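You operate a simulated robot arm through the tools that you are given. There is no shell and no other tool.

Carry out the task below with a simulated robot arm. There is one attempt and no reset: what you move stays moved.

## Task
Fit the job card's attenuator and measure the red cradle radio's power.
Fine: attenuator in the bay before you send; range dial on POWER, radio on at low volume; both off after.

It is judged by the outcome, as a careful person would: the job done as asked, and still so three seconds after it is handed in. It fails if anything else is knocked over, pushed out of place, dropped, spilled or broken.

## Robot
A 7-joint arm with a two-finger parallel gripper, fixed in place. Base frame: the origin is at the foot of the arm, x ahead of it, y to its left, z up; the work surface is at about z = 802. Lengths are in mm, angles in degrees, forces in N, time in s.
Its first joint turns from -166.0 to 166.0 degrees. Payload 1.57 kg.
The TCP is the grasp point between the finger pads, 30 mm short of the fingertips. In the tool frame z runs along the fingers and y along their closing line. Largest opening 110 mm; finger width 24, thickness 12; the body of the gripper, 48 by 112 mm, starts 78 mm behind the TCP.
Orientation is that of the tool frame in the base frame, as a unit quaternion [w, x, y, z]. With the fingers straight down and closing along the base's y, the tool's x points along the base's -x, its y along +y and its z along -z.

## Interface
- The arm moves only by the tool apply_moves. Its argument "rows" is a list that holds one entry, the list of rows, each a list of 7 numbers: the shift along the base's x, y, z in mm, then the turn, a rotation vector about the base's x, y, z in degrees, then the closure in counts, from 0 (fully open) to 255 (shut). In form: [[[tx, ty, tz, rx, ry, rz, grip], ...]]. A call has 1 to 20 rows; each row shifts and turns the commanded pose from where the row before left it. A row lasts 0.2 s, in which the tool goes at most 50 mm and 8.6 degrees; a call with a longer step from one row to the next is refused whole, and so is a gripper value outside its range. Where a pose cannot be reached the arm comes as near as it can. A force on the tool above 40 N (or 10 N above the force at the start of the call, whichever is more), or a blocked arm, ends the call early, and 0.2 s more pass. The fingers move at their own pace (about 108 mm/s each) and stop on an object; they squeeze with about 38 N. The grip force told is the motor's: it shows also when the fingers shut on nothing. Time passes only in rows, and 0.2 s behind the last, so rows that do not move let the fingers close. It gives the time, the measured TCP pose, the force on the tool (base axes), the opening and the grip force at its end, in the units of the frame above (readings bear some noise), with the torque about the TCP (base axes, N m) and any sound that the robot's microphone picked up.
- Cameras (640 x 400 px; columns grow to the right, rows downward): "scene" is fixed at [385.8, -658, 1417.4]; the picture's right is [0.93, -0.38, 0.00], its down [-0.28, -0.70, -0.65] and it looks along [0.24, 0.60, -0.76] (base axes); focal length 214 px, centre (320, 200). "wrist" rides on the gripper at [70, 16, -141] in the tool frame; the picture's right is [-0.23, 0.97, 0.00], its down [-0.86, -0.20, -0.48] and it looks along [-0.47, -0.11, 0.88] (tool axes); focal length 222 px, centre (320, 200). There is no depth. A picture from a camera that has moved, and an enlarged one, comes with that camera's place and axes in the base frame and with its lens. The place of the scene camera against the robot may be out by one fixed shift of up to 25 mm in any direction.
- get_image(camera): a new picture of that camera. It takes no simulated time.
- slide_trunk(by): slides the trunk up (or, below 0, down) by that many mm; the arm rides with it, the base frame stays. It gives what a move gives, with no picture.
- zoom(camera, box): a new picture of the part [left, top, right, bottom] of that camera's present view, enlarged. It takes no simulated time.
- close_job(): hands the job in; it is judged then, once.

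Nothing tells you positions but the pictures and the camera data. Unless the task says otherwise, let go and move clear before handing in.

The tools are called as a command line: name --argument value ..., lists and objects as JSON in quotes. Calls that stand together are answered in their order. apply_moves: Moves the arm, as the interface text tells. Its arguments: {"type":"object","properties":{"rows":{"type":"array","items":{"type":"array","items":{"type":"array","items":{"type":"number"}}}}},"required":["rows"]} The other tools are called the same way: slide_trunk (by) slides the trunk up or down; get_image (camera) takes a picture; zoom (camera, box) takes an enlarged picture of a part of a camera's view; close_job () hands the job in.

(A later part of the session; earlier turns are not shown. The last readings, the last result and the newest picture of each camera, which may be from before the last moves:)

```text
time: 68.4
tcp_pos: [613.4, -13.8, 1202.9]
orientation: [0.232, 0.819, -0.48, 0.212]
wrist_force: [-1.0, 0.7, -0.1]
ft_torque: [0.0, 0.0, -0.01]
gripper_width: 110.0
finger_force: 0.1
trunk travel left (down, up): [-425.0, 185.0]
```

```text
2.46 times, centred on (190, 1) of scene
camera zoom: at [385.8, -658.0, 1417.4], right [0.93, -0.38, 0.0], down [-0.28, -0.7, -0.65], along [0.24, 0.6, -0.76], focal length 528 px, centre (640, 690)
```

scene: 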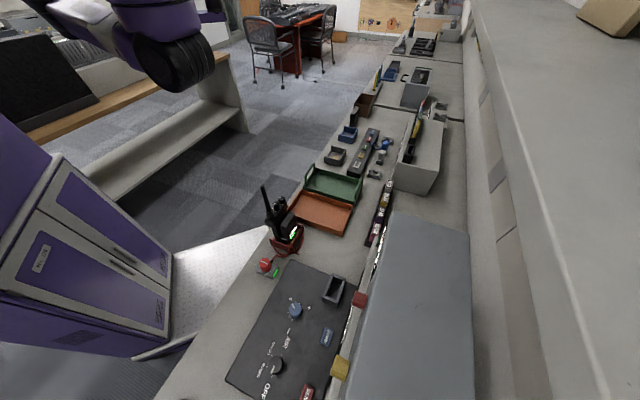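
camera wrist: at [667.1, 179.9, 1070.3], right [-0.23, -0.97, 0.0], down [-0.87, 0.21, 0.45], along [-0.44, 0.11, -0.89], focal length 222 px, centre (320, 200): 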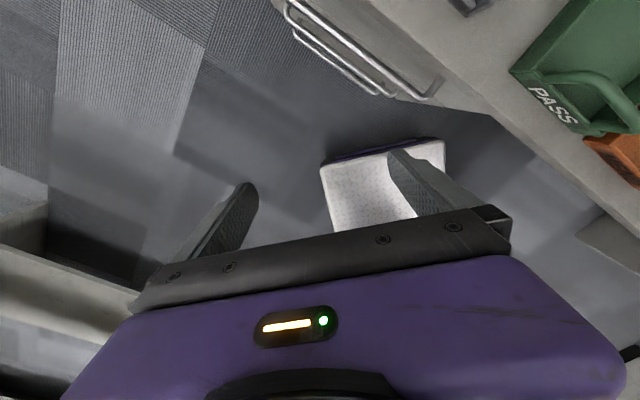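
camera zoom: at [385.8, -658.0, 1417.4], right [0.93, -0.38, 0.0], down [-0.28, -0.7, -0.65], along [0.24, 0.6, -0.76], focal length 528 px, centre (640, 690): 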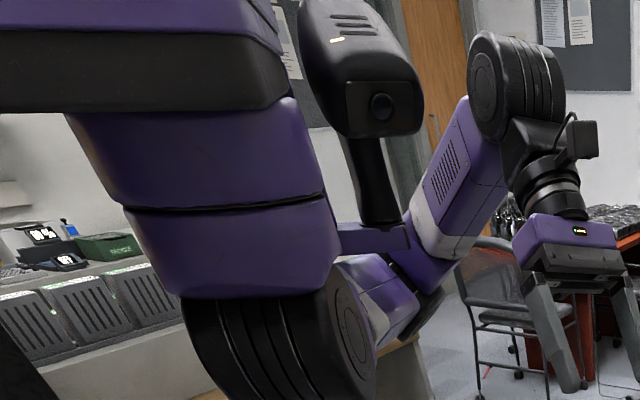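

apply_moves --rows '[[[-4, -46, 5, 0, 0, 0, 0], [-4, -46, 5, 0, 0, 0, 0], [-4, -46, 5, 0, 0, 0, 0], [-4, -46, 5, 0, 0, 0, 0], [-6, -40, 5, 0, 0, 0, 0], [-6, -40, 5, 0, 0, 0, 0], [-6, -40, 5, 0, 0, 0, 0], [-6, -40, 2, 0, 0, 0, 0], [-6, -40, 0, 0, 0, 0, 0]]]'

zoom --camera "scene" --box '[0, 0, 640, 2]'

```text
time: 69.3
tcp_pos: [603.1, -147.0, 1215.3]
orientation: [0.32, 0.811, -0.441, 0.215]
wrist_force: [-0.6, -0.1, 1.0]
ft_torque: [0.03, -0.05, 0.0]
gripper_width: 110.0
finger_force: 0.1
trunk travel left (down, up): [-425.0, 185.0]
stopped in row 4: the arm was blocked; the commanded pose is now the measured one
```

```text
1.00 times, centred on (320, 1) of scene (not enlarged: the box is as wide or as high as the picture)
camera zoom: at [385.8, -658.0, 1417.4], right [0.93, -0.38, 0.0], down [-0.28, -0.7, -0.65], along [0.24, 0.6, -0.76], focal length 214 px, centre (320, 399)
```

zoom: 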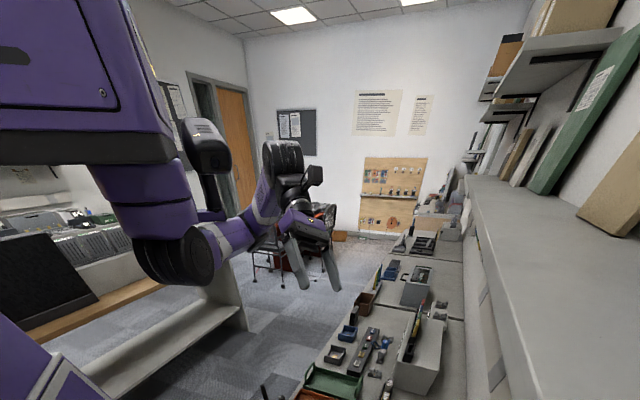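

zoom --camera "scene" --box '[120, 0, 380, 2]'

zoom --camera "scene" --box '[120, 0, 380, 160]'

get_image --camera "wrist"

zoom --camera "wrist" --box '[638, 0, 640, 400]'

```text
2.46 times, centred on (250, 1) of scene
camera zoom: at [385.8, -658.0, 1417.4], right [0.93, -0.38, 0.0], down [-0.28, -0.7, -0.65], along [0.24, 0.6, -0.76], focal length 528 px, centre (492, 690)
```

zoom: 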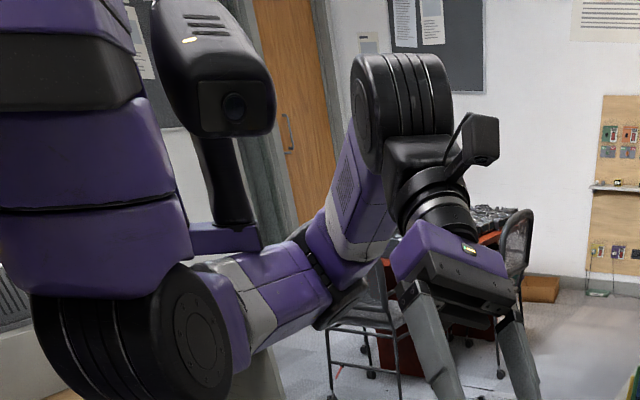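

```text
2.46 times, centred on (250, 80) of scene
camera zoom: at [385.8, -658.0, 1417.4], right [0.93, -0.38, 0.0], down [-0.28, -0.7, -0.65], along [0.24, 0.6, -0.76], focal length 528 px, centre (492, 495)
```

zoom: 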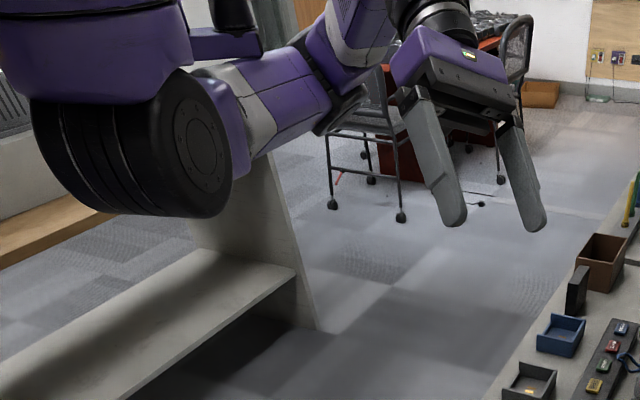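

```text
taken
camera wrist: at [614.5, -93.9, 1363.9], right [-0.95, -0.27, 0.18], down [-0.31, 0.91, -0.27], along [-0.09, -0.31, -0.95], focal length 222 px, centre (320, 200)
```

wrist: 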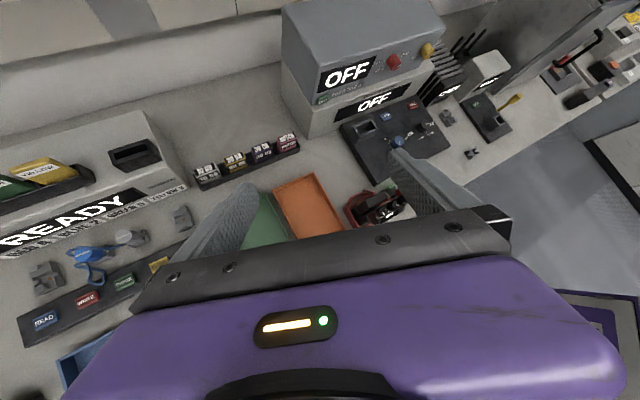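

```text
1.00 times, centred on (639, 200) of wrist (not enlarged: the box is as wide or as high as the picture)
camera zoom: at [614.5, -93.9, 1363.9], right [-0.95, -0.27, 0.18], down [-0.31, 0.91, -0.27], along [-0.09, -0.31, -0.95], focal length 222 px, centre (1, 200)
```

zoom: 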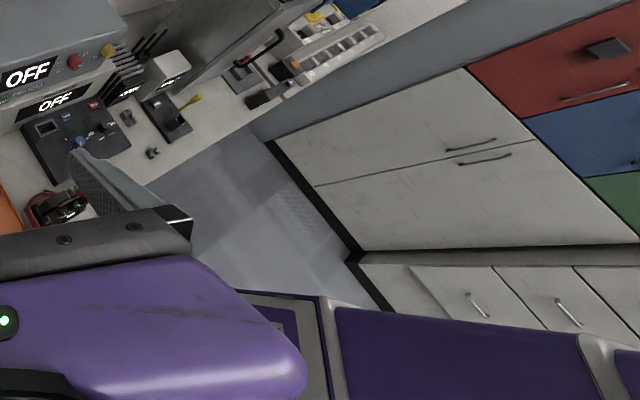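

apply_moves --rows '[[[5, 40, -10, 0, 0, 0, 0], [5, 40, -25, 0, 0, 0, 0], [10, 20, -40, 0, 0, 0, 0], [20, 0, -40, 0, 0, 0, 0], [20, 0, -30, 0, 0, 0, 0]]]'

zoom --camera "scene" --box '[120, 0, 380, 2]'

```text
time: 70.5
tcp_pos: [662.4, -45.8, 1069.3]
orientation: [0.32, 0.811, -0.442, 0.214]
wrist_force: [0.4, -0.2, 1.2]
ft_torque: [0.02, -0.04, 0.0]
gripper_width: 110.0
finger_force: 0.1
trunk travel left (down, up): [-425.0, 185.0]
```

```text
2.46 times, centred on (250, 1) of scene
camera zoom: at [385.8, -658.0, 1417.4], right [0.93, -0.38, 0.0], down [-0.28, -0.7, -0.65], along [0.24, 0.6, -0.76], focal length 528 px, centre (492, 690)
```

zoom: 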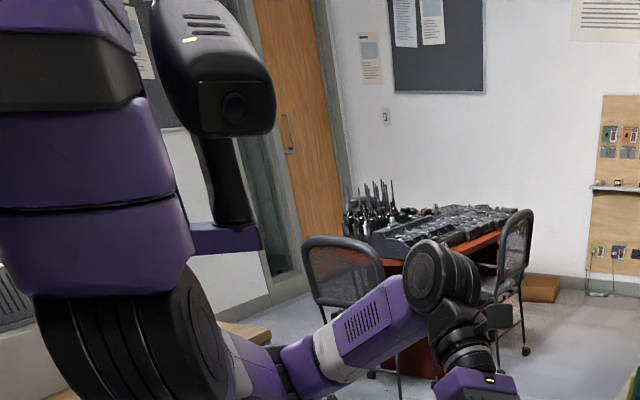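

apply_moves --rows '[[[0, -40, 0, 0, 0, 0, 0], [0, -45, 0, 0, 0, 0, 0], [-5, -45, 0, 0, 0, 0, 0], [-10, -45, 0, 0, 0, 0, 0]]]'

zoom --camera "scene" --box '[120, 0, 380, 2]'

get_image --camera "scene"

```text
time: 71.5
tcp_pos: [646.8, -222.9, 1070.0]
orientation: [0.319, 0.812, -0.44, 0.215]
wrist_force: [0.2, 0.6, -0.3]
ft_torque: [-0.01, -0.03, -0.03]
gripper_width: 110.1
finger_force: 0.1
trunk travel left (down, up): [-425.0, 185.0]
```

```text
2.46 times, centred on (250, 1) of scene
camera zoom: at [385.8, -658.0, 1417.4], right [0.93, -0.38, 0.0], down [-0.28, -0.7, -0.65], along [0.24, 0.6, -0.76], focal length 528 px, centre (492, 690)
```

zoom: 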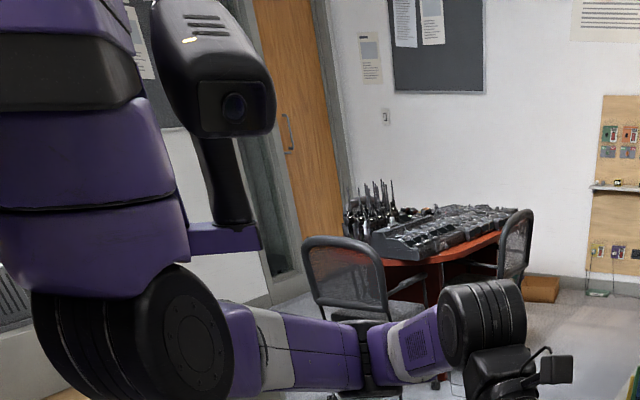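

```text
taken
```

scene: 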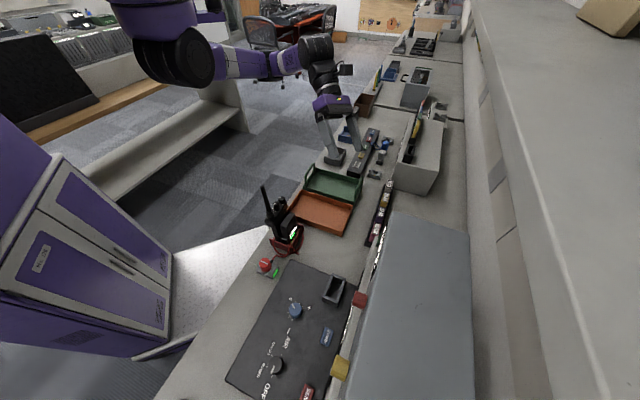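

apply_moves --rows '[[[-8, -30, 18, 7.46, 0.7, 0, 0], [-8, -30, 18, 7.46, 0.7, 0, 0], [-8, -30, 18, 7.46, 0.7, 0, 0], [-8, -30, 18, 7.46, 0.7, 0, 0], [-8, -30, 18, 7.46, 0.7, 0, 0], [-8, -30, 18, 7.46, 0.7, 0, 0]]]'

get_image --camera "wrist"

get_image --camera "scene"

```text
time: 72.9
tcp_pos: [601.3, -401.5, 1180.0]
orientation: [0.002, 0.879, -0.476, 0.001]
wrist_force: [-0.4, 0.4, -0.1]
ft_torque: [-0.07, 0.07, -0.03]
gripper_width: 109.7
finger_force: 0.0
trunk travel left (down, up): [-425.0, 185.0]
```

```text
taken
camera wrist: at [624.5, -468.5, 1321.1], right [-0.94, -0.34, 0.0], down [-0.3, 0.83, 0.48], along [-0.16, 0.45, -0.88], focal length 222 px, centre (320, 200)
```

wrist: 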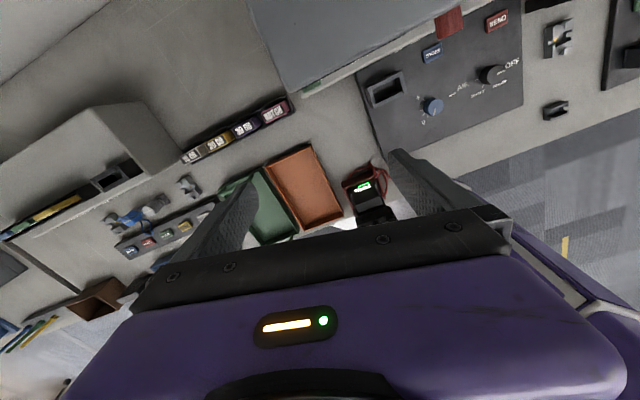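

```text
taken
```

scene: 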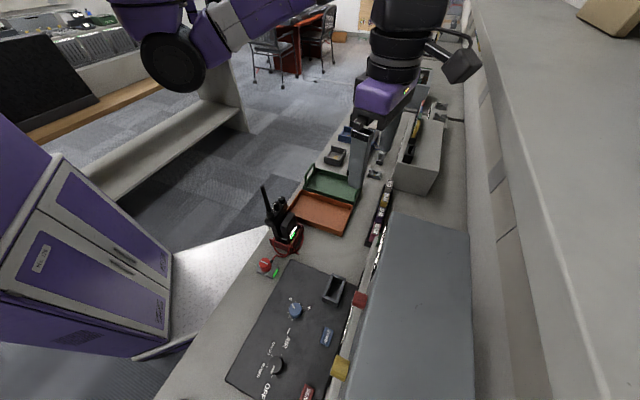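

The arm is back in its normal configuration and nothing on the bench has moved. I'll turn the wrist so the camera sits on the robot side, then locate things precisely.

apply_moves --rows '[[[0, 0, 2, 0, 0, -8.4, 0], [0, 0, 2, 0, 0, -8.4, 0], [0, 0, 2, 0, 0, -8.4, 0], [0, 0, 2, 0, 0, -8.4, 0], [0, 0, 2, 0, 0, -8.4, 0], [0, 0, 2, 0, 0, -8.4, 0], [0, 0, 2, 0, 0, -8.4, 0], [0, 0, 2, 0, 0, -8.4, 0], [0, 0, 2, 0, 0, -8.4, 0], [0, 0, 2, 0, 0, -8.4, 0], [0, 0, 0, 0, 0, -8.4, 0], [0, 0, 0, 0, 0, -8.4, 0], [0, 0, 0, 0, 0, -8.4, 0], [0, 0, 0, 0, 0, -8.4, 0], [0, 0, 0, 0, 0, -8.4, 0], [0, 0, 0, 0, 0, -8.4, 0], [0, 0, 0, 0, 0, -8.4, 0], [0, 0, 0, 0, 0, -8.4, 0], [0, 0, 0, 0, 0, -8.4, 0], [0, 0, 0, 0, 0, -8.4, 0]]]'

get_image --camera "wrist"

zoom --camera "wrist" --box '[320, 60, 480, 200]'

zoom --camera "wrist" --box '[120, 40, 320, 200]'

```text
time: 77.1
tcp_pos: [599.3, -402.6, 1199.8]
orientation: [-0.002, 0.384, 0.923, 0.002]
wrist_force: [-0.2, -0.3, -0.7]
ft_torque: [-0.03, -0.01, 0.03]
gripper_width: 109.9
finger_force: 0.0
trunk travel left (down, up): [-425.0, 185.0]
```

```text
taken
camera wrist: at [561.1, -342.2, 1339.7], right [0.85, 0.53, 0.0], down [0.46, -0.75, 0.47], along [0.25, -0.4, -0.88], focal length 222 px, centre (320, 200)
```

wrist: 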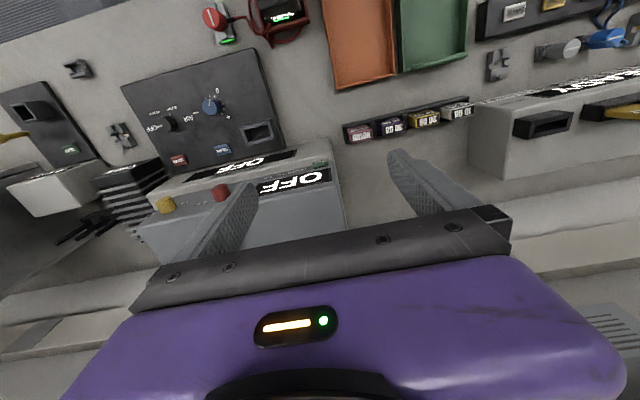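

```text
2.86 times, centred on (400, 130) of wrist
camera zoom: at [561.1, -342.2, 1339.7], right [0.85, 0.53, 0.0], down [0.46, -0.75, 0.47], along [0.25, -0.4, -0.88], focal length 635 px, centre (91, 400)
```

zoom: 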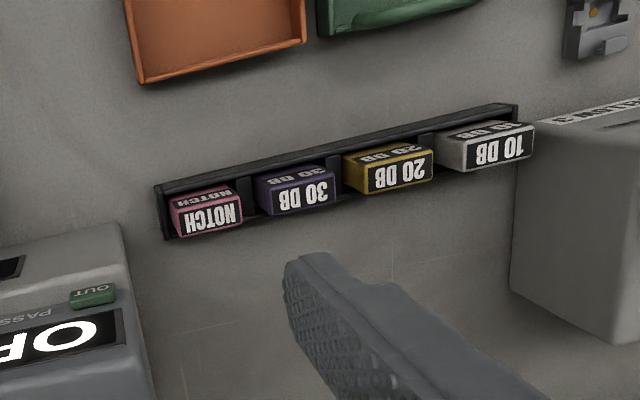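

```text
2.50 times, centred on (220, 120) of wrist
camera zoom: at [561.1, -342.2, 1339.7], right [0.85, 0.53, 0.0], down [0.46, -0.75, 0.47], along [0.25, -0.4, -0.88], focal length 555 px, centre (570, 400)
```

zoom: 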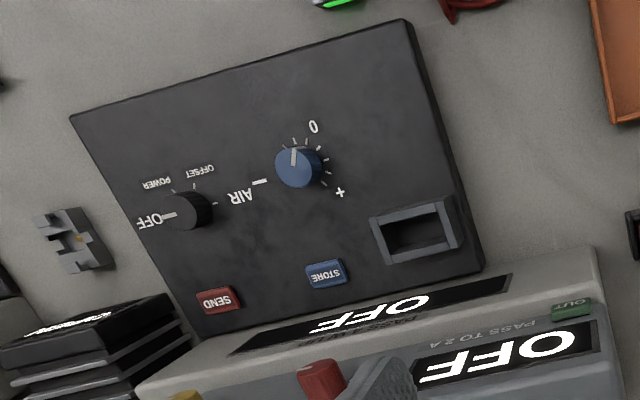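

Nothing has been disturbed. I'll rotate so the fingers close across the attenuator's thin side and move above the 30 DB attenuator.

apply_moves --rows '[[[13, 5.6, -4, 0, 0, 8.2, 0], [13, 5.6, -4, 0, 0, 8.2, 0], [13, 5.6, -4, 0, 0, 8.2, 0], [13, 5.6, -4, 0, 0, 8.2, 0], [13, 5.6, -4, 0, 0, 8.2, 0], [13, 5.6, -4, 0, 0, 8.2, 0], [13, 5.6, -4, 0, 0, 8.2, 0], [13, 5.6, -4, 0, 0, 8.2, 0], [13, 5.6, -4, 0, 0, 8.2, 0], [13, 5.6, -4, 0, 0, 8.2, 0], [13, 5.6, 0, 0, 0, 8.2, 0]]]'

get_image --camera "wrist"

zoom --camera "wrist" --box '[220, 60, 420, 185]'

get_image --camera "scene"

```text
time: 79.5
tcp_pos: [743.2, -341.1, 1158.4]
orientation: [-0.002, -0.385, 0.923, 0.001]
wrist_force: [0.0, 0.0, -0.6]
ft_torque: [-0.03, -0.02, 0.0]
gripper_width: 109.9
finger_force: 0.1
trunk travel left (down, up): [-425.0, 185.0]
```

```text
taken
camera wrist: at [681.9, -378.6, 1300.2], right [-0.53, 0.85, 0.0], down [0.75, 0.47, 0.47], along [0.4, 0.25, -0.88], focal length 222 px, centre (320, 200)
```

wrist: 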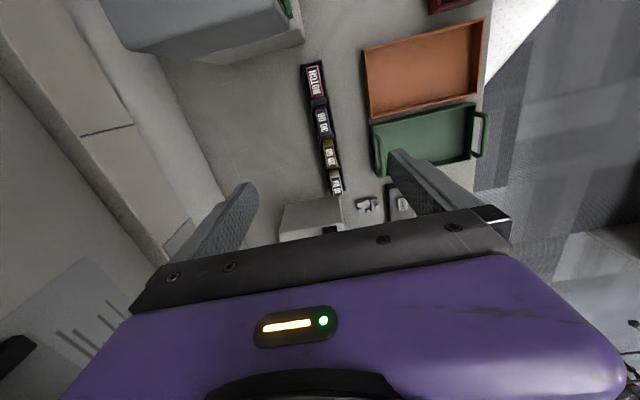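

```text
3.20 times, centred on (320, 122) of wrist
camera zoom: at [681.9, -378.6, 1300.2], right [-0.53, 0.85, 0.0], down [0.75, 0.47, 0.47], along [0.4, 0.25, -0.88], focal length 711 px, centre (320, 448)
```

zoom: 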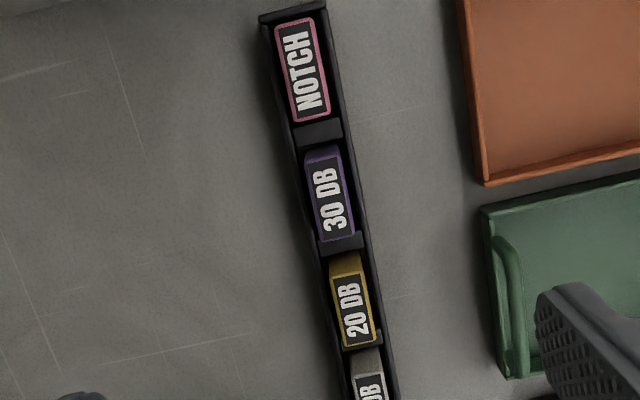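

```text
taken
```

scene: 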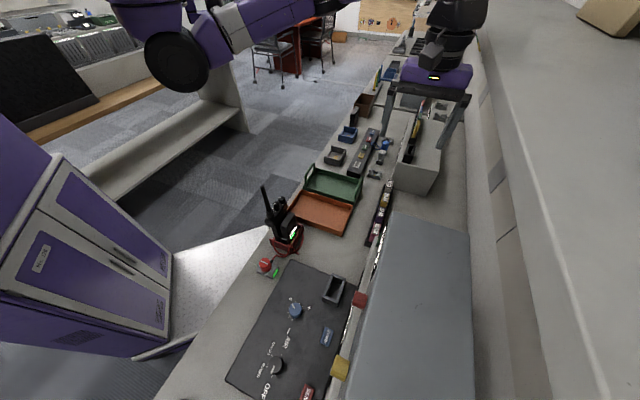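

zoom --camera "wrist" --box '[295, 95, 345, 145]'

zoom --camera "wrist" --box '[280, 50, 360, 110]'

```text
8.00 times, centred on (320, 120) of wrist
camera zoom: at [681.9, -378.6, 1300.2], right [-0.53, 0.85, 0.0], down [0.75, 0.47, 0.47], along [0.4, 0.25, -0.88], focal length 1777 px, centre (320, 840)
```

zoom: 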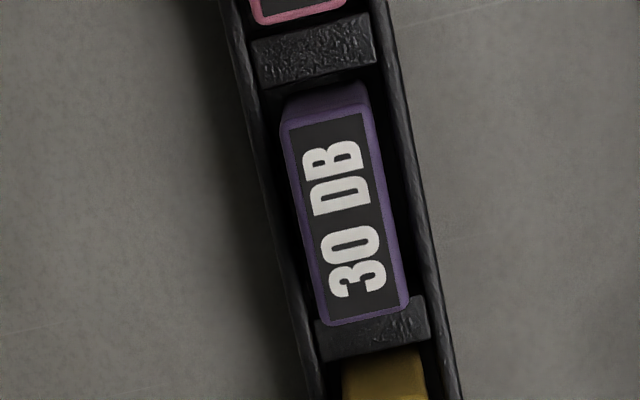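

```text
6.67 times, centred on (320, 80) of wrist
camera zoom: at [681.9, -378.6, 1300.2], right [-0.53, 0.85, 0.0], down [0.75, 0.47, 0.47], along [0.4, 0.25, -0.88], focal length 1481 px, centre (320, 1000)
```

zoom: 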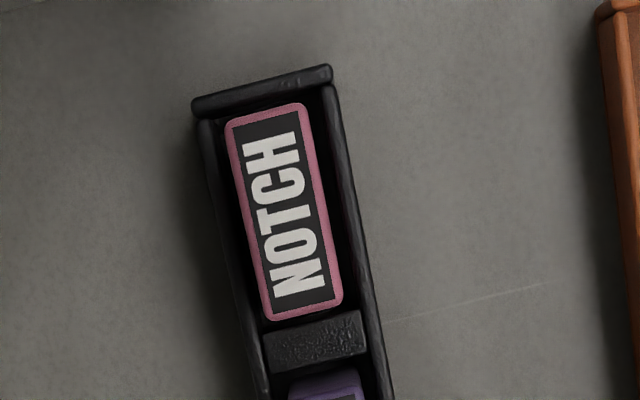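

apply_moves --rows '[[[-2, 4, -25, 0, 0, 0, 0], [-1, 2, -30, 0, 0, 0, 0], [0, 0, -30, 0, 0, 0, 0], [0, 0, -30, 0, 0, 0, 0], [0, 0, -25, 0, 0, 0, 0]]]'

get_image --camera "wrist"

zoom --camera "wrist" --box '[280, 90, 360, 140]'

```text
time: 80.7
tcp_pos: [739.4, -335.0, 1020.0]
orientation: [-0.002, -0.384, 0.923, 0.001]
wrist_force: [-0.6, -0.8, 0.8]
ft_torque: [0.03, 0.0, 0.02]
gripper_width: 110.4
finger_force: 0.1
trunk travel left (down, up): [-425.0, 185.0]
```

```text
taken
camera wrist: at [678.8, -372.3, 1160.1], right [-0.53, 0.85, 0.0], down [0.75, 0.47, 0.47], along [0.4, 0.25, -0.88], focal length 222 px, centre (320, 200)
```

wrist: 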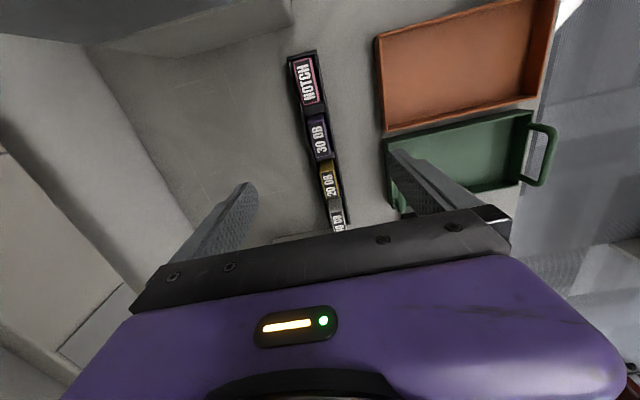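

```text
8.00 times, centred on (320, 115) of wrist
camera zoom: at [678.8, -372.3, 1160.1], right [-0.53, 0.85, 0.0], down [0.75, 0.47, 0.47], along [0.4, 0.25, -0.88], focal length 1777 px, centre (320, 880)
```

zoom: 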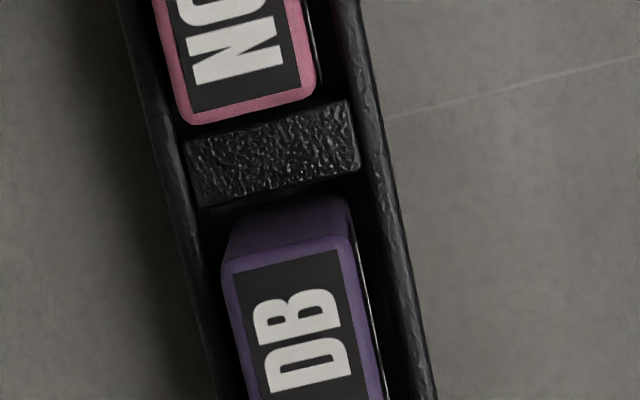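

zoom --camera "wrist" --box '[290, 108, 350, 168]'

zoom --camera "scene" --box '[350, 170, 430, 260]'

```text
6.67 times, centred on (320, 138) of wrist
camera zoom: at [678.8, -372.3, 1160.1], right [-0.53, 0.85, 0.0], down [0.75, 0.47, 0.47], along [0.4, 0.25, -0.88], focal length 1481 px, centre (320, 613)
```

zoom: 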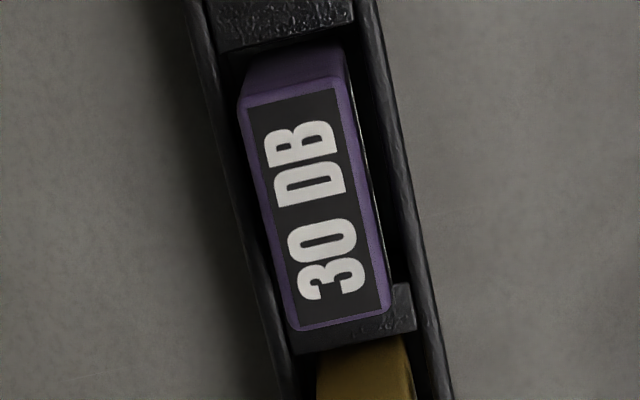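

```text
4.44 times, centred on (390, 215) of scene
camera zoom: at [385.8, -658.0, 1417.4], right [0.93, -0.38, 0.0], down [-0.28, -0.7, -0.65], along [0.24, 0.6, -0.76], focal length 953 px, centre (9, 133)
```

zoom: 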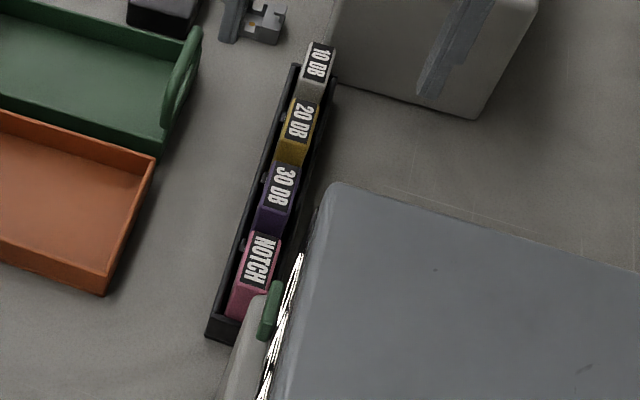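

The 30 DB attenuator's top is at about z=850, n≈760, s≈288, aligned with the bench at 45°. I'll partially close the fingers and descend over it.

apply_moves --rows '[[[2.3, 1.1, -20, 0, 0, 0, 130], [0, 0, -30, 0, 0, 0, 130], [0, 0, -30, 0, 0, 0, 130], [0, 0, -30, 0, 0, 0, 130], [0, 0, -20, 0, 0, 0, 130]]]'

get_image --camera "wrist"

zoom --camera "wrist" --box '[220, 100, 420, 240]'

zoom --camera "scene" --box '[330, 130, 470, 250]'

```text
time: 81.9
tcp_pos: [741.6, -334.1, 890.4]
orientation: [-0.003, -0.383, 0.924, 0.0]
wrist_force: [-0.6, 0.5, 0.5]
ft_torque: [0.02, -0.01, -0.02]
gripper_width: 53.9
finger_force: 0.1
trunk travel left (down, up): [-425.0, 185.0]
```

```text
taken
camera wrist: at [680.8, -371.9, 1030.4], right [-0.53, 0.85, 0.0], down [0.75, 0.47, 0.47], along [0.4, 0.25, -0.88], focal length 222 px, centre (320, 200)
```

wrist: 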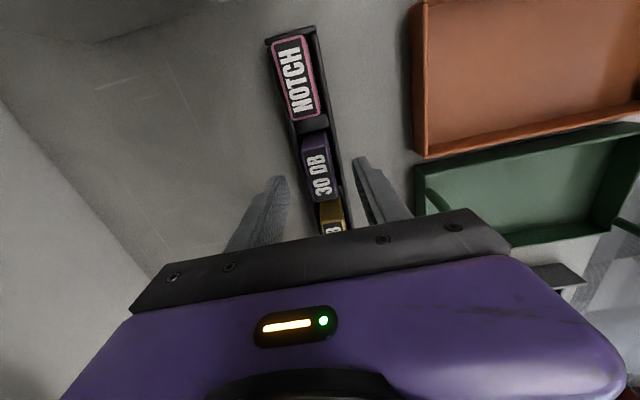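

```text
2.86 times, centred on (320, 170) of wrist
camera zoom: at [680.8, -371.9, 1030.4], right [-0.53, 0.85, 0.0], down [0.75, 0.47, 0.47], along [0.4, 0.25, -0.88], focal length 635 px, centre (320, 286)
```

zoom: 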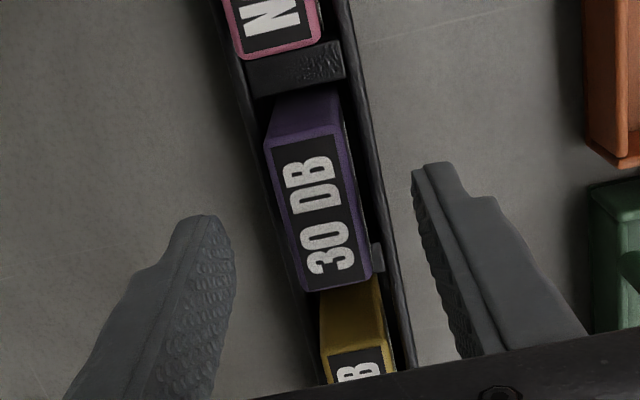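

```text
3.33 times, centred on (400, 190) of scene
camera zoom: at [385.8, -658.0, 1417.4], right [0.93, -0.38, 0.0], down [-0.28, -0.7, -0.65], along [0.24, 0.6, -0.76], focal length 715 px, centre (53, 233)
```

zoom: 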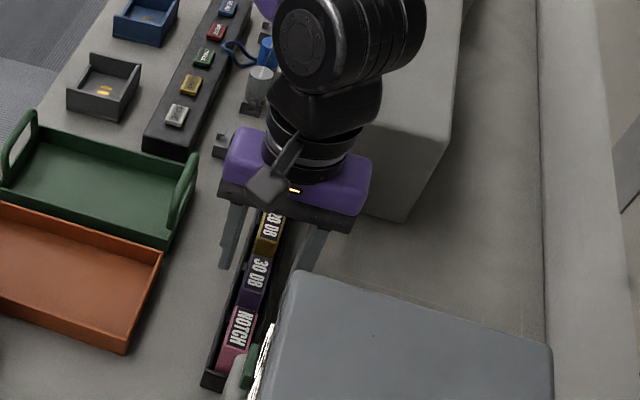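

apply_moves --rows '[[[0.3, 0.0, -15, 0, 0, 0, 130], [0, 0, -13, 0, 0, 0, 130], [0, 0, -8, 0, 0, 0, 130], [0, 0, 0, 0, 0, 0, 130]]]'

zoom --camera "wrist" --box '[220, 100, 420, 240]'

```text
time: 82.9
tcp_pos: [742.4, -334.7, 852.8]
orientation: [-0.002, -0.384, 0.923, 0.0]
wrist_force: [0.4, -0.8, 0.4]
ft_torque: [0.0, 0.02, 0.02]
gripper_width: 54.0
finger_force: 0.2
trunk travel left (down, up): [-425.0, 185.0]
```

```text
2.86 times, centred on (320, 170) of wrist
camera zoom: at [681.4, -371.7, 993.8], right [-0.53, 0.85, 0.0], down [0.75, 0.47, 0.47], along [0.4, 0.25, -0.88], focal length 635 px, centre (320, 286)
```

zoom: 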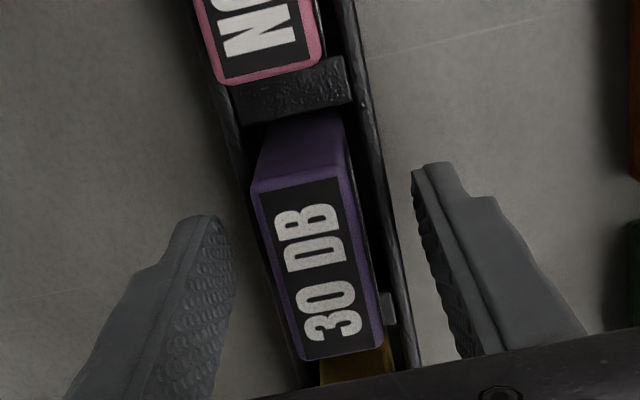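

apply_moves --rows '[[[0, 0, 0, 0, 0, 0, 255], [0, 0, 0, 0, 0, 0, 255], [0, 0, 0, 0, 0, 0, 255]]]'

zoom --camera "wrist" --box '[220, 100, 420, 240]'

```text
time: 83.7
tcp_pos: [741.4, -334.2, 852.6]
orientation: [-0.002, -0.383, 0.924, 0.001]
wrist_force: [-6.9, 8.6, 2.2]
ft_torque: [0.19, 0.2, -0.8]
gripper_width: 39.7
finger_force: 44.5
trunk travel left (down, up): [-425.0, 185.0]
```

```text
2.86 times, centred on (320, 170) of wrist
camera zoom: at [680.7, -371.1, 993.7], right [-0.53, 0.85, 0.0], down [0.75, 0.47, 0.47], along [0.4, 0.25, -0.88], focal length 635 px, centre (320, 286)
```

zoom: 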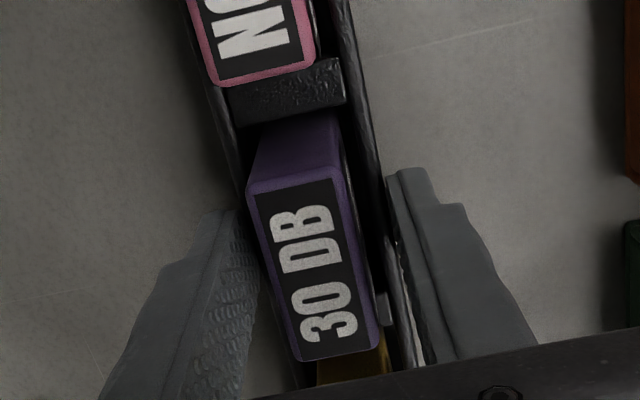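

The fingers closed on the rack's walls (39.7 mm) rather than the block. I'll open at once and rise a little to check the rack.

apply_moves --rows '[[[0, 0, 0, 0, 0, 0, 130], [0, 0, 0, 0, 0, 0, 130], [0, 0, 15, 0, 0, 0, 130]]]'

zoom --camera "wrist" --box '[220, 100, 420, 240]'

zoom --camera "scene" --box '[355, 180, 405, 250]'

```text
time: 84.5
tcp_pos: [740.9, -334.7, 866.7]
orientation: [-0.002, -0.385, 0.923, 0.0]
wrist_force: [-0.4, 0.5, -0.7]
ft_torque: [0.01, -0.02, 0.0]
gripper_width: 53.8
finger_force: 0.0
trunk travel left (down, up): [-425.0, 185.0]
```

```text
2.86 times, centred on (320, 170) of wrist
camera zoom: at [681.2, -372.0, 1008.8], right [-0.53, 0.85, 0.0], down [0.75, 0.47, 0.47], along [0.4, 0.25, -0.88], focal length 635 px, centre (320, 286)
```

zoom: 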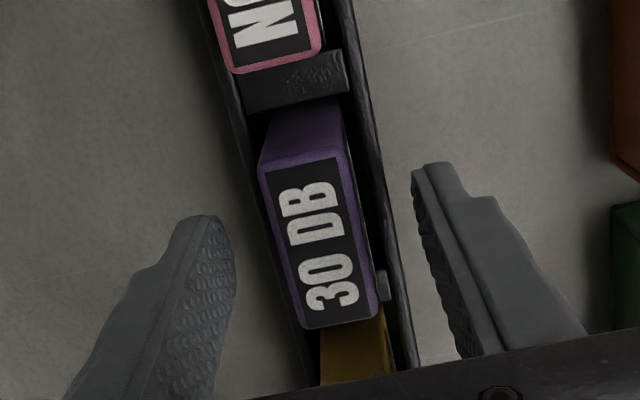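

```text
5.71 times, centred on (380, 215) of scene
camera zoom: at [385.8, -658.0, 1417.4], right [0.93, -0.38, 0.0], down [-0.28, -0.7, -0.65], along [0.24, 0.6, -0.76], focal length 1226 px, centre (-23, 114)
```

zoom: 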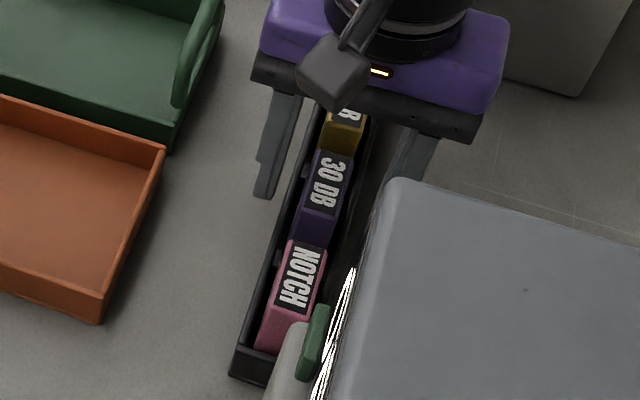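

zoom --camera "wrist" --box '[285, 110, 365, 210]'

zoom --camera "scene" --box '[360, 200, 390, 250]'

```text
4.00 times, centred on (325, 160) of wrist
camera zoom: at [681.2, -372.0, 1008.8], right [-0.53, 0.85, 0.0], down [0.75, 0.47, 0.47], along [0.4, 0.25, -0.88], focal length 888 px, centre (300, 360)
```

zoom: 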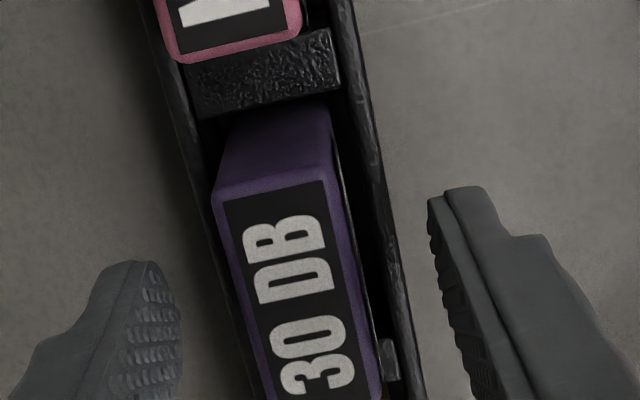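

```text
8.00 times, centred on (375, 225) of scene
camera zoom: at [385.8, -658.0, 1417.4], right [0.93, -0.38, 0.0], down [-0.28, -0.7, -0.65], along [0.24, 0.6, -0.76], focal length 1716 px, centre (-120, 0)
```

zoom: 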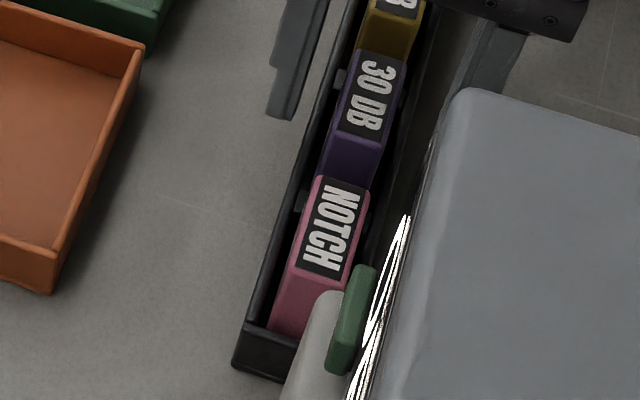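

The rack wall tops are near z≈823, so I only need to grip slightly higher. I'll close at TCP z≈862.

apply_moves --rows '[[[1.2, 0.6, -4, 0, 0, 0, 130], [0, 0, 0, 0, 0, 0, 130], [0, 0, 0, 0, 0, 0, 200], [0, 0, 0, 0, 0, 0, 230], [0, 0, 0, 0, 0, 0, 255], [0, 0, 0, 0, 0, 0, 255]]]'

zoom --camera "wrist" --box '[220, 100, 420, 240]'

```text
time: 85.9
tcp_pos: [743.1, -333.8, 863.0]
orientation: [-0.002, -0.385, 0.923, 0.0]
wrist_force: [-0.5, -1.0, 0.1]
ft_torque: [-0.03, 0.0, 0.0]
gripper_width: 21.2
finger_force: 34.1
trunk travel left (down, up): [-425.0, 185.0]
```

```text
2.86 times, centred on (320, 170) of wrist
camera zoom: at [682.2, -371.1, 1004.8], right [-0.53, 0.85, 0.0], down [0.75, 0.47, 0.47], along [0.4, 0.25, -0.88], focal length 635 px, centre (320, 286)
```

zoom: 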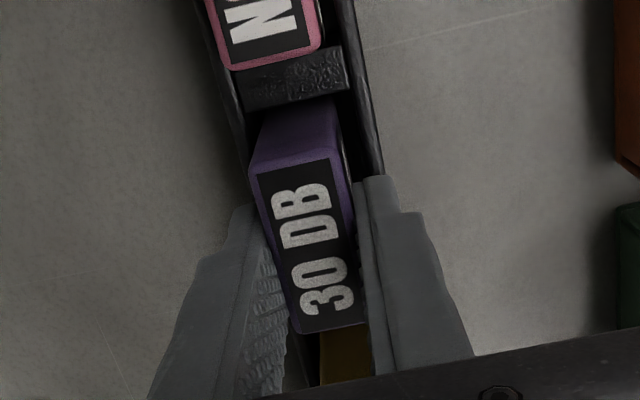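

Gripped at 21.2 mm, matching the block. I'll lift straight up.

apply_moves --rows '[[[0, 0, 5, 0, 0, 0, 255], [0, 0, 10, 0, 0, 0, 255], [0, 0, 15, 0, 0, 0, 255], [0, 0, 20, 0, 0, 0, 255], [0, 0, 30, 0, 0, 0, 255], [0, 0, 30, 0, 0, 0, 255]]]'

get_image --camera "wrist"

zoom --camera "scene" --box '[330, 130, 470, 250]'

```text
time: 87.3
tcp_pos: [744.2, -333.2, 973.4]
orientation: [-0.002, -0.385, 0.923, 0.0]
wrist_force: [-0.1, -0.3, -0.7]
ft_torque: [0.01, 0.0, 0.01]
gripper_width: 21.1
finger_force: 34.7
trunk travel left (down, up): [-425.0, 185.0]
```

```text
taken
camera wrist: at [682.7, -370.4, 1114.8], right [-0.53, 0.85, 0.0], down [0.75, 0.47, 0.47], along [0.4, 0.25, -0.88], focal length 222 px, centre (320, 200)
```

wrist: 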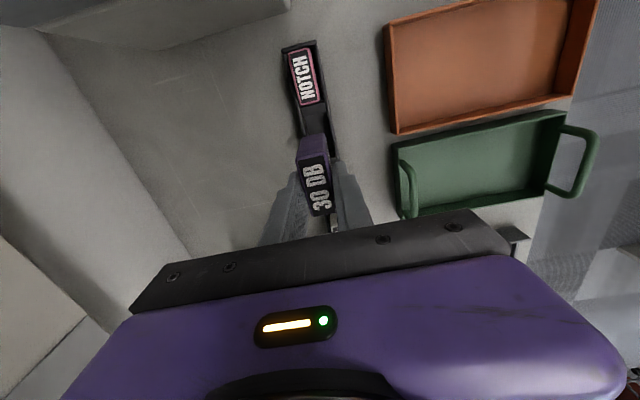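

```text
3.33 times, centred on (400, 190) of scene
camera zoom: at [385.8, -658.0, 1417.4], right [0.93, -0.38, 0.0], down [-0.28, -0.7, -0.65], along [0.24, 0.6, -0.76], focal length 715 px, centre (53, 233)
```

zoom: 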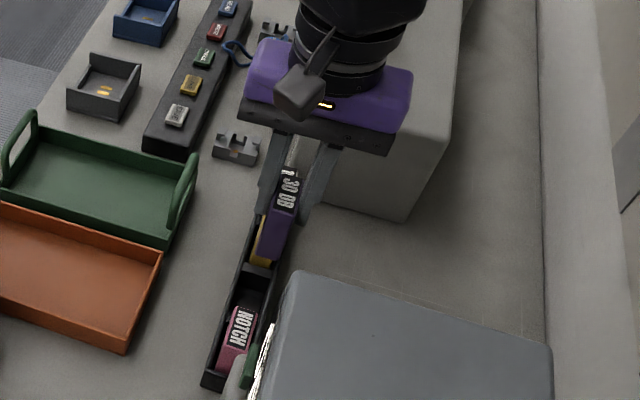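

zoom --camera "scene" --box '[365, 170, 405, 220]'

zoom --camera "wrist" --box '[270, 100, 370, 230]'

```text
8.00 times, centred on (385, 195) of scene
camera zoom: at [385.8, -658.0, 1417.4], right [0.93, -0.38, 0.0], down [-0.28, -0.7, -0.65], along [0.24, 0.6, -0.76], focal length 1716 px, centre (-200, 240)
```

zoom: 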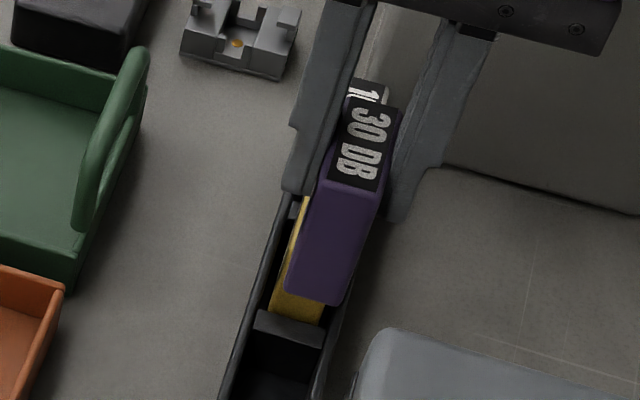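

```text
3.08 times, centred on (320, 165) of wrist
camera zoom: at [682.7, -370.4, 1114.8], right [-0.53, 0.85, 0.0], down [0.75, 0.47, 0.47], along [0.4, 0.25, -0.88], focal length 684 px, centre (320, 308)
```

zoom: 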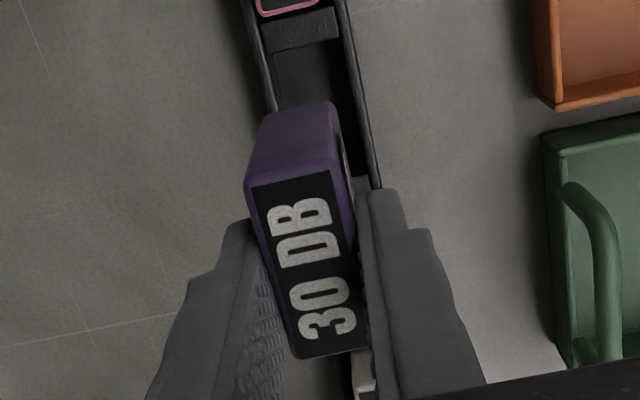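

The block is held well. I'll raise it, move it in front of the power supply, and hover above the bay.

apply_moves --rows '[[[0, 0, 45, 0, 0, 0, 255], [0, 0, 45, 0, 0, 0, 255], [0, 0, 40, 0, 0, 0, 255], [-19.5, 19.5, 5, 0, 0, 0, 255], [-19.5, 19.5, 0, 0, 0, 0, 255], [-29.1, -29.1, 0, 0, 0, 0, 255], [-29.1, -29.1, 0, 0, 0, 0, 255], [-29.1, -29.1, 0, 0, 0, 0, 255], [-29.1, -29.1, 0, 0, 0, 0, 255], [-29.1, -29.1, 0, 0, 0, 0, 255]]]'

get_image --camera "wrist"

get_image --camera "scene"

```text
time: 89.5
tcp_pos: [560.6, -437.2, 1109.5]
orientation: [-0.003, -0.385, 0.923, -0.001]
wrist_force: [0.4, 0.6, -0.4]
ft_torque: [-0.02, 0.01, 0.0]
gripper_width: 21.0
finger_force: 34.5
trunk travel left (down, up): [-425.0, 185.0]
```

```text
taken
camera wrist: at [499.4, -475.5, 1250.7], right [-0.53, 0.85, 0.0], down [0.75, 0.47, 0.47], along [0.4, 0.25, -0.88], focal length 222 px, centre (320, 200)
```

wrist: 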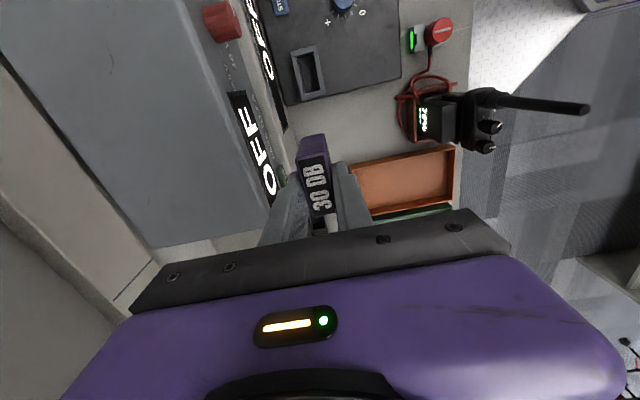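

```text
taken
```

scene: 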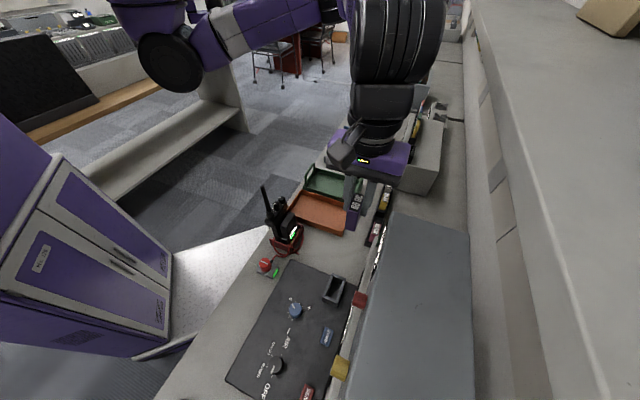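

zoom --camera "wrist" --box '[270, 30, 350, 110]'

zoom --camera "wrist" --box '[130, 0, 330, 200]'

```text
5.00 times, centred on (310, 70) of wrist
camera zoom: at [499.4, -475.5, 1250.7], right [-0.53, 0.85, 0.0], down [0.75, 0.47, 0.47], along [0.4, 0.25, -0.88], focal length 1111 px, centre (370, 850)
```

zoom: 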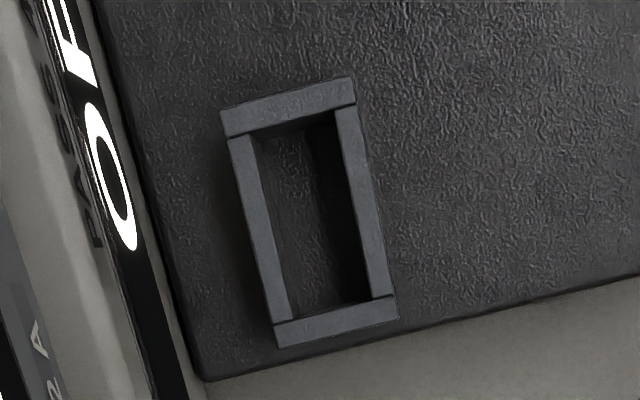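

```text
2.00 times, centred on (230, 100) of wrist
camera zoom: at [499.4, -475.5, 1250.7], right [-0.53, 0.85, 0.0], down [0.75, 0.47, 0.47], along [0.4, 0.25, -0.88], focal length 444 px, centre (500, 400)
```

zoom: 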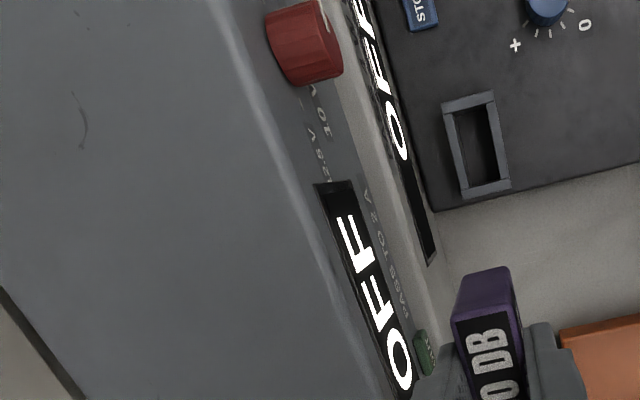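

apply_moves --rows '[[[-28.2, -28.2, 0, 0, 0, -0.3, 255], [-28.2, -28.2, 0, 0, 0, 0, 255], [0, 0, -30, 0, 0, 0, 255], [0, 0, -30, 0, 0, 0, 255], [0, 0, -30, 0, 0, 0, 255], [0, 0, 0, 0, 0, 0, 255]]]'

get_image --camera "wrist"

zoom --camera "wrist" --box '[250, 80, 390, 230]'

zoom --camera "scene" --box '[260, 200, 420, 340]'

```text
time: 90.9
tcp_pos: [501.9, -494.5, 1018.6]
orientation: [-0.002, -0.382, 0.924, 0.0]
wrist_force: [0.2, -0.2, -0.2]
ft_torque: [-0.06, -0.03, -0.02]
gripper_width: 21.0
finger_force: 34.3
trunk travel left (down, up): [-425.0, 185.0]
```

```text
taken
camera wrist: at [440.9, -532.0, 1159.9], right [-0.53, 0.85, 0.0], down [0.75, 0.46, 0.47], along [0.4, 0.25, -0.88], focal length 222 px, centre (320, 200)
```

wrist: 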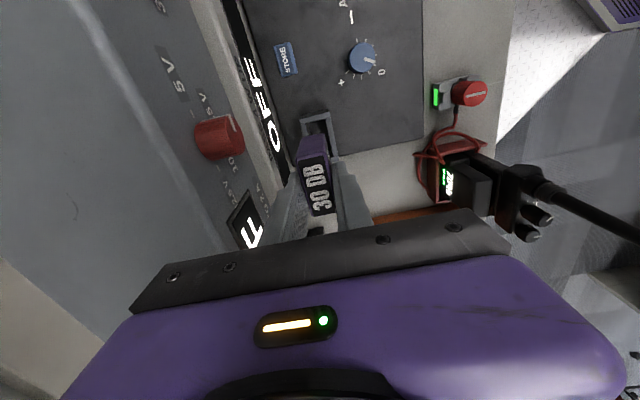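

```text
2.67 times, centred on (320, 155) of wrist
camera zoom: at [440.9, -532.0, 1159.9], right [-0.53, 0.85, 0.0], down [0.75, 0.46, 0.47], along [0.4, 0.25, -0.88], focal length 592 px, centre (320, 320)
```

zoom: 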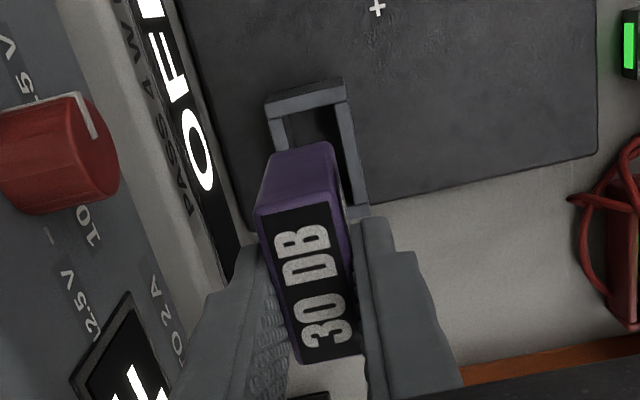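

```text
2.86 times, centred on (340, 270) of scene
camera zoom: at [385.8, -658.0, 1417.4], right [0.93, -0.38, 0.0], down [-0.28, -0.7, -0.65], along [0.24, 0.6, -0.76], focal length 613 px, centre (263, 0)
```

zoom: 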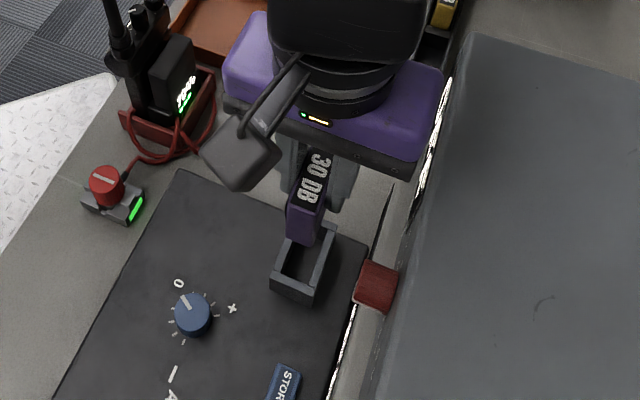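

zoom --camera "wrist" --box '[285, 110, 355, 215]'

zoom --camera "wrist" --box '[290, 100, 350, 150]'

```text
3.81 times, centred on (320, 162) of wrist
camera zoom: at [440.9, -532.0, 1159.9], right [-0.53, 0.85, 0.0], down [0.75, 0.46, 0.47], along [0.4, 0.25, -0.88], focal length 846 px, centre (320, 343)
```

zoom: 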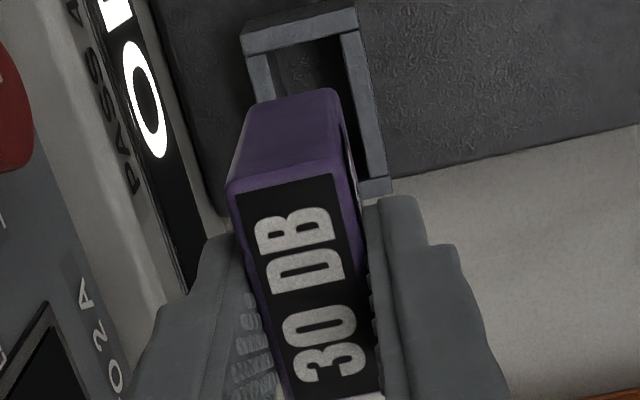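

```text
8.00 times, centred on (320, 125) of wrist
camera zoom: at [440.9, -532.0, 1159.9], right [-0.53, 0.85, 0.0], down [0.75, 0.46, 0.47], along [0.4, 0.25, -0.88], focal length 1777 px, centre (320, 800)
```

zoom: 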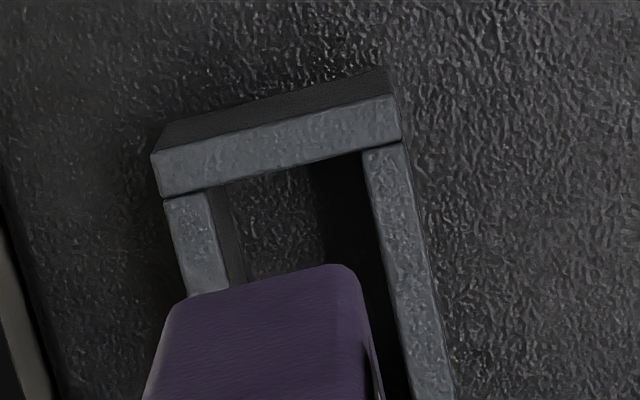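

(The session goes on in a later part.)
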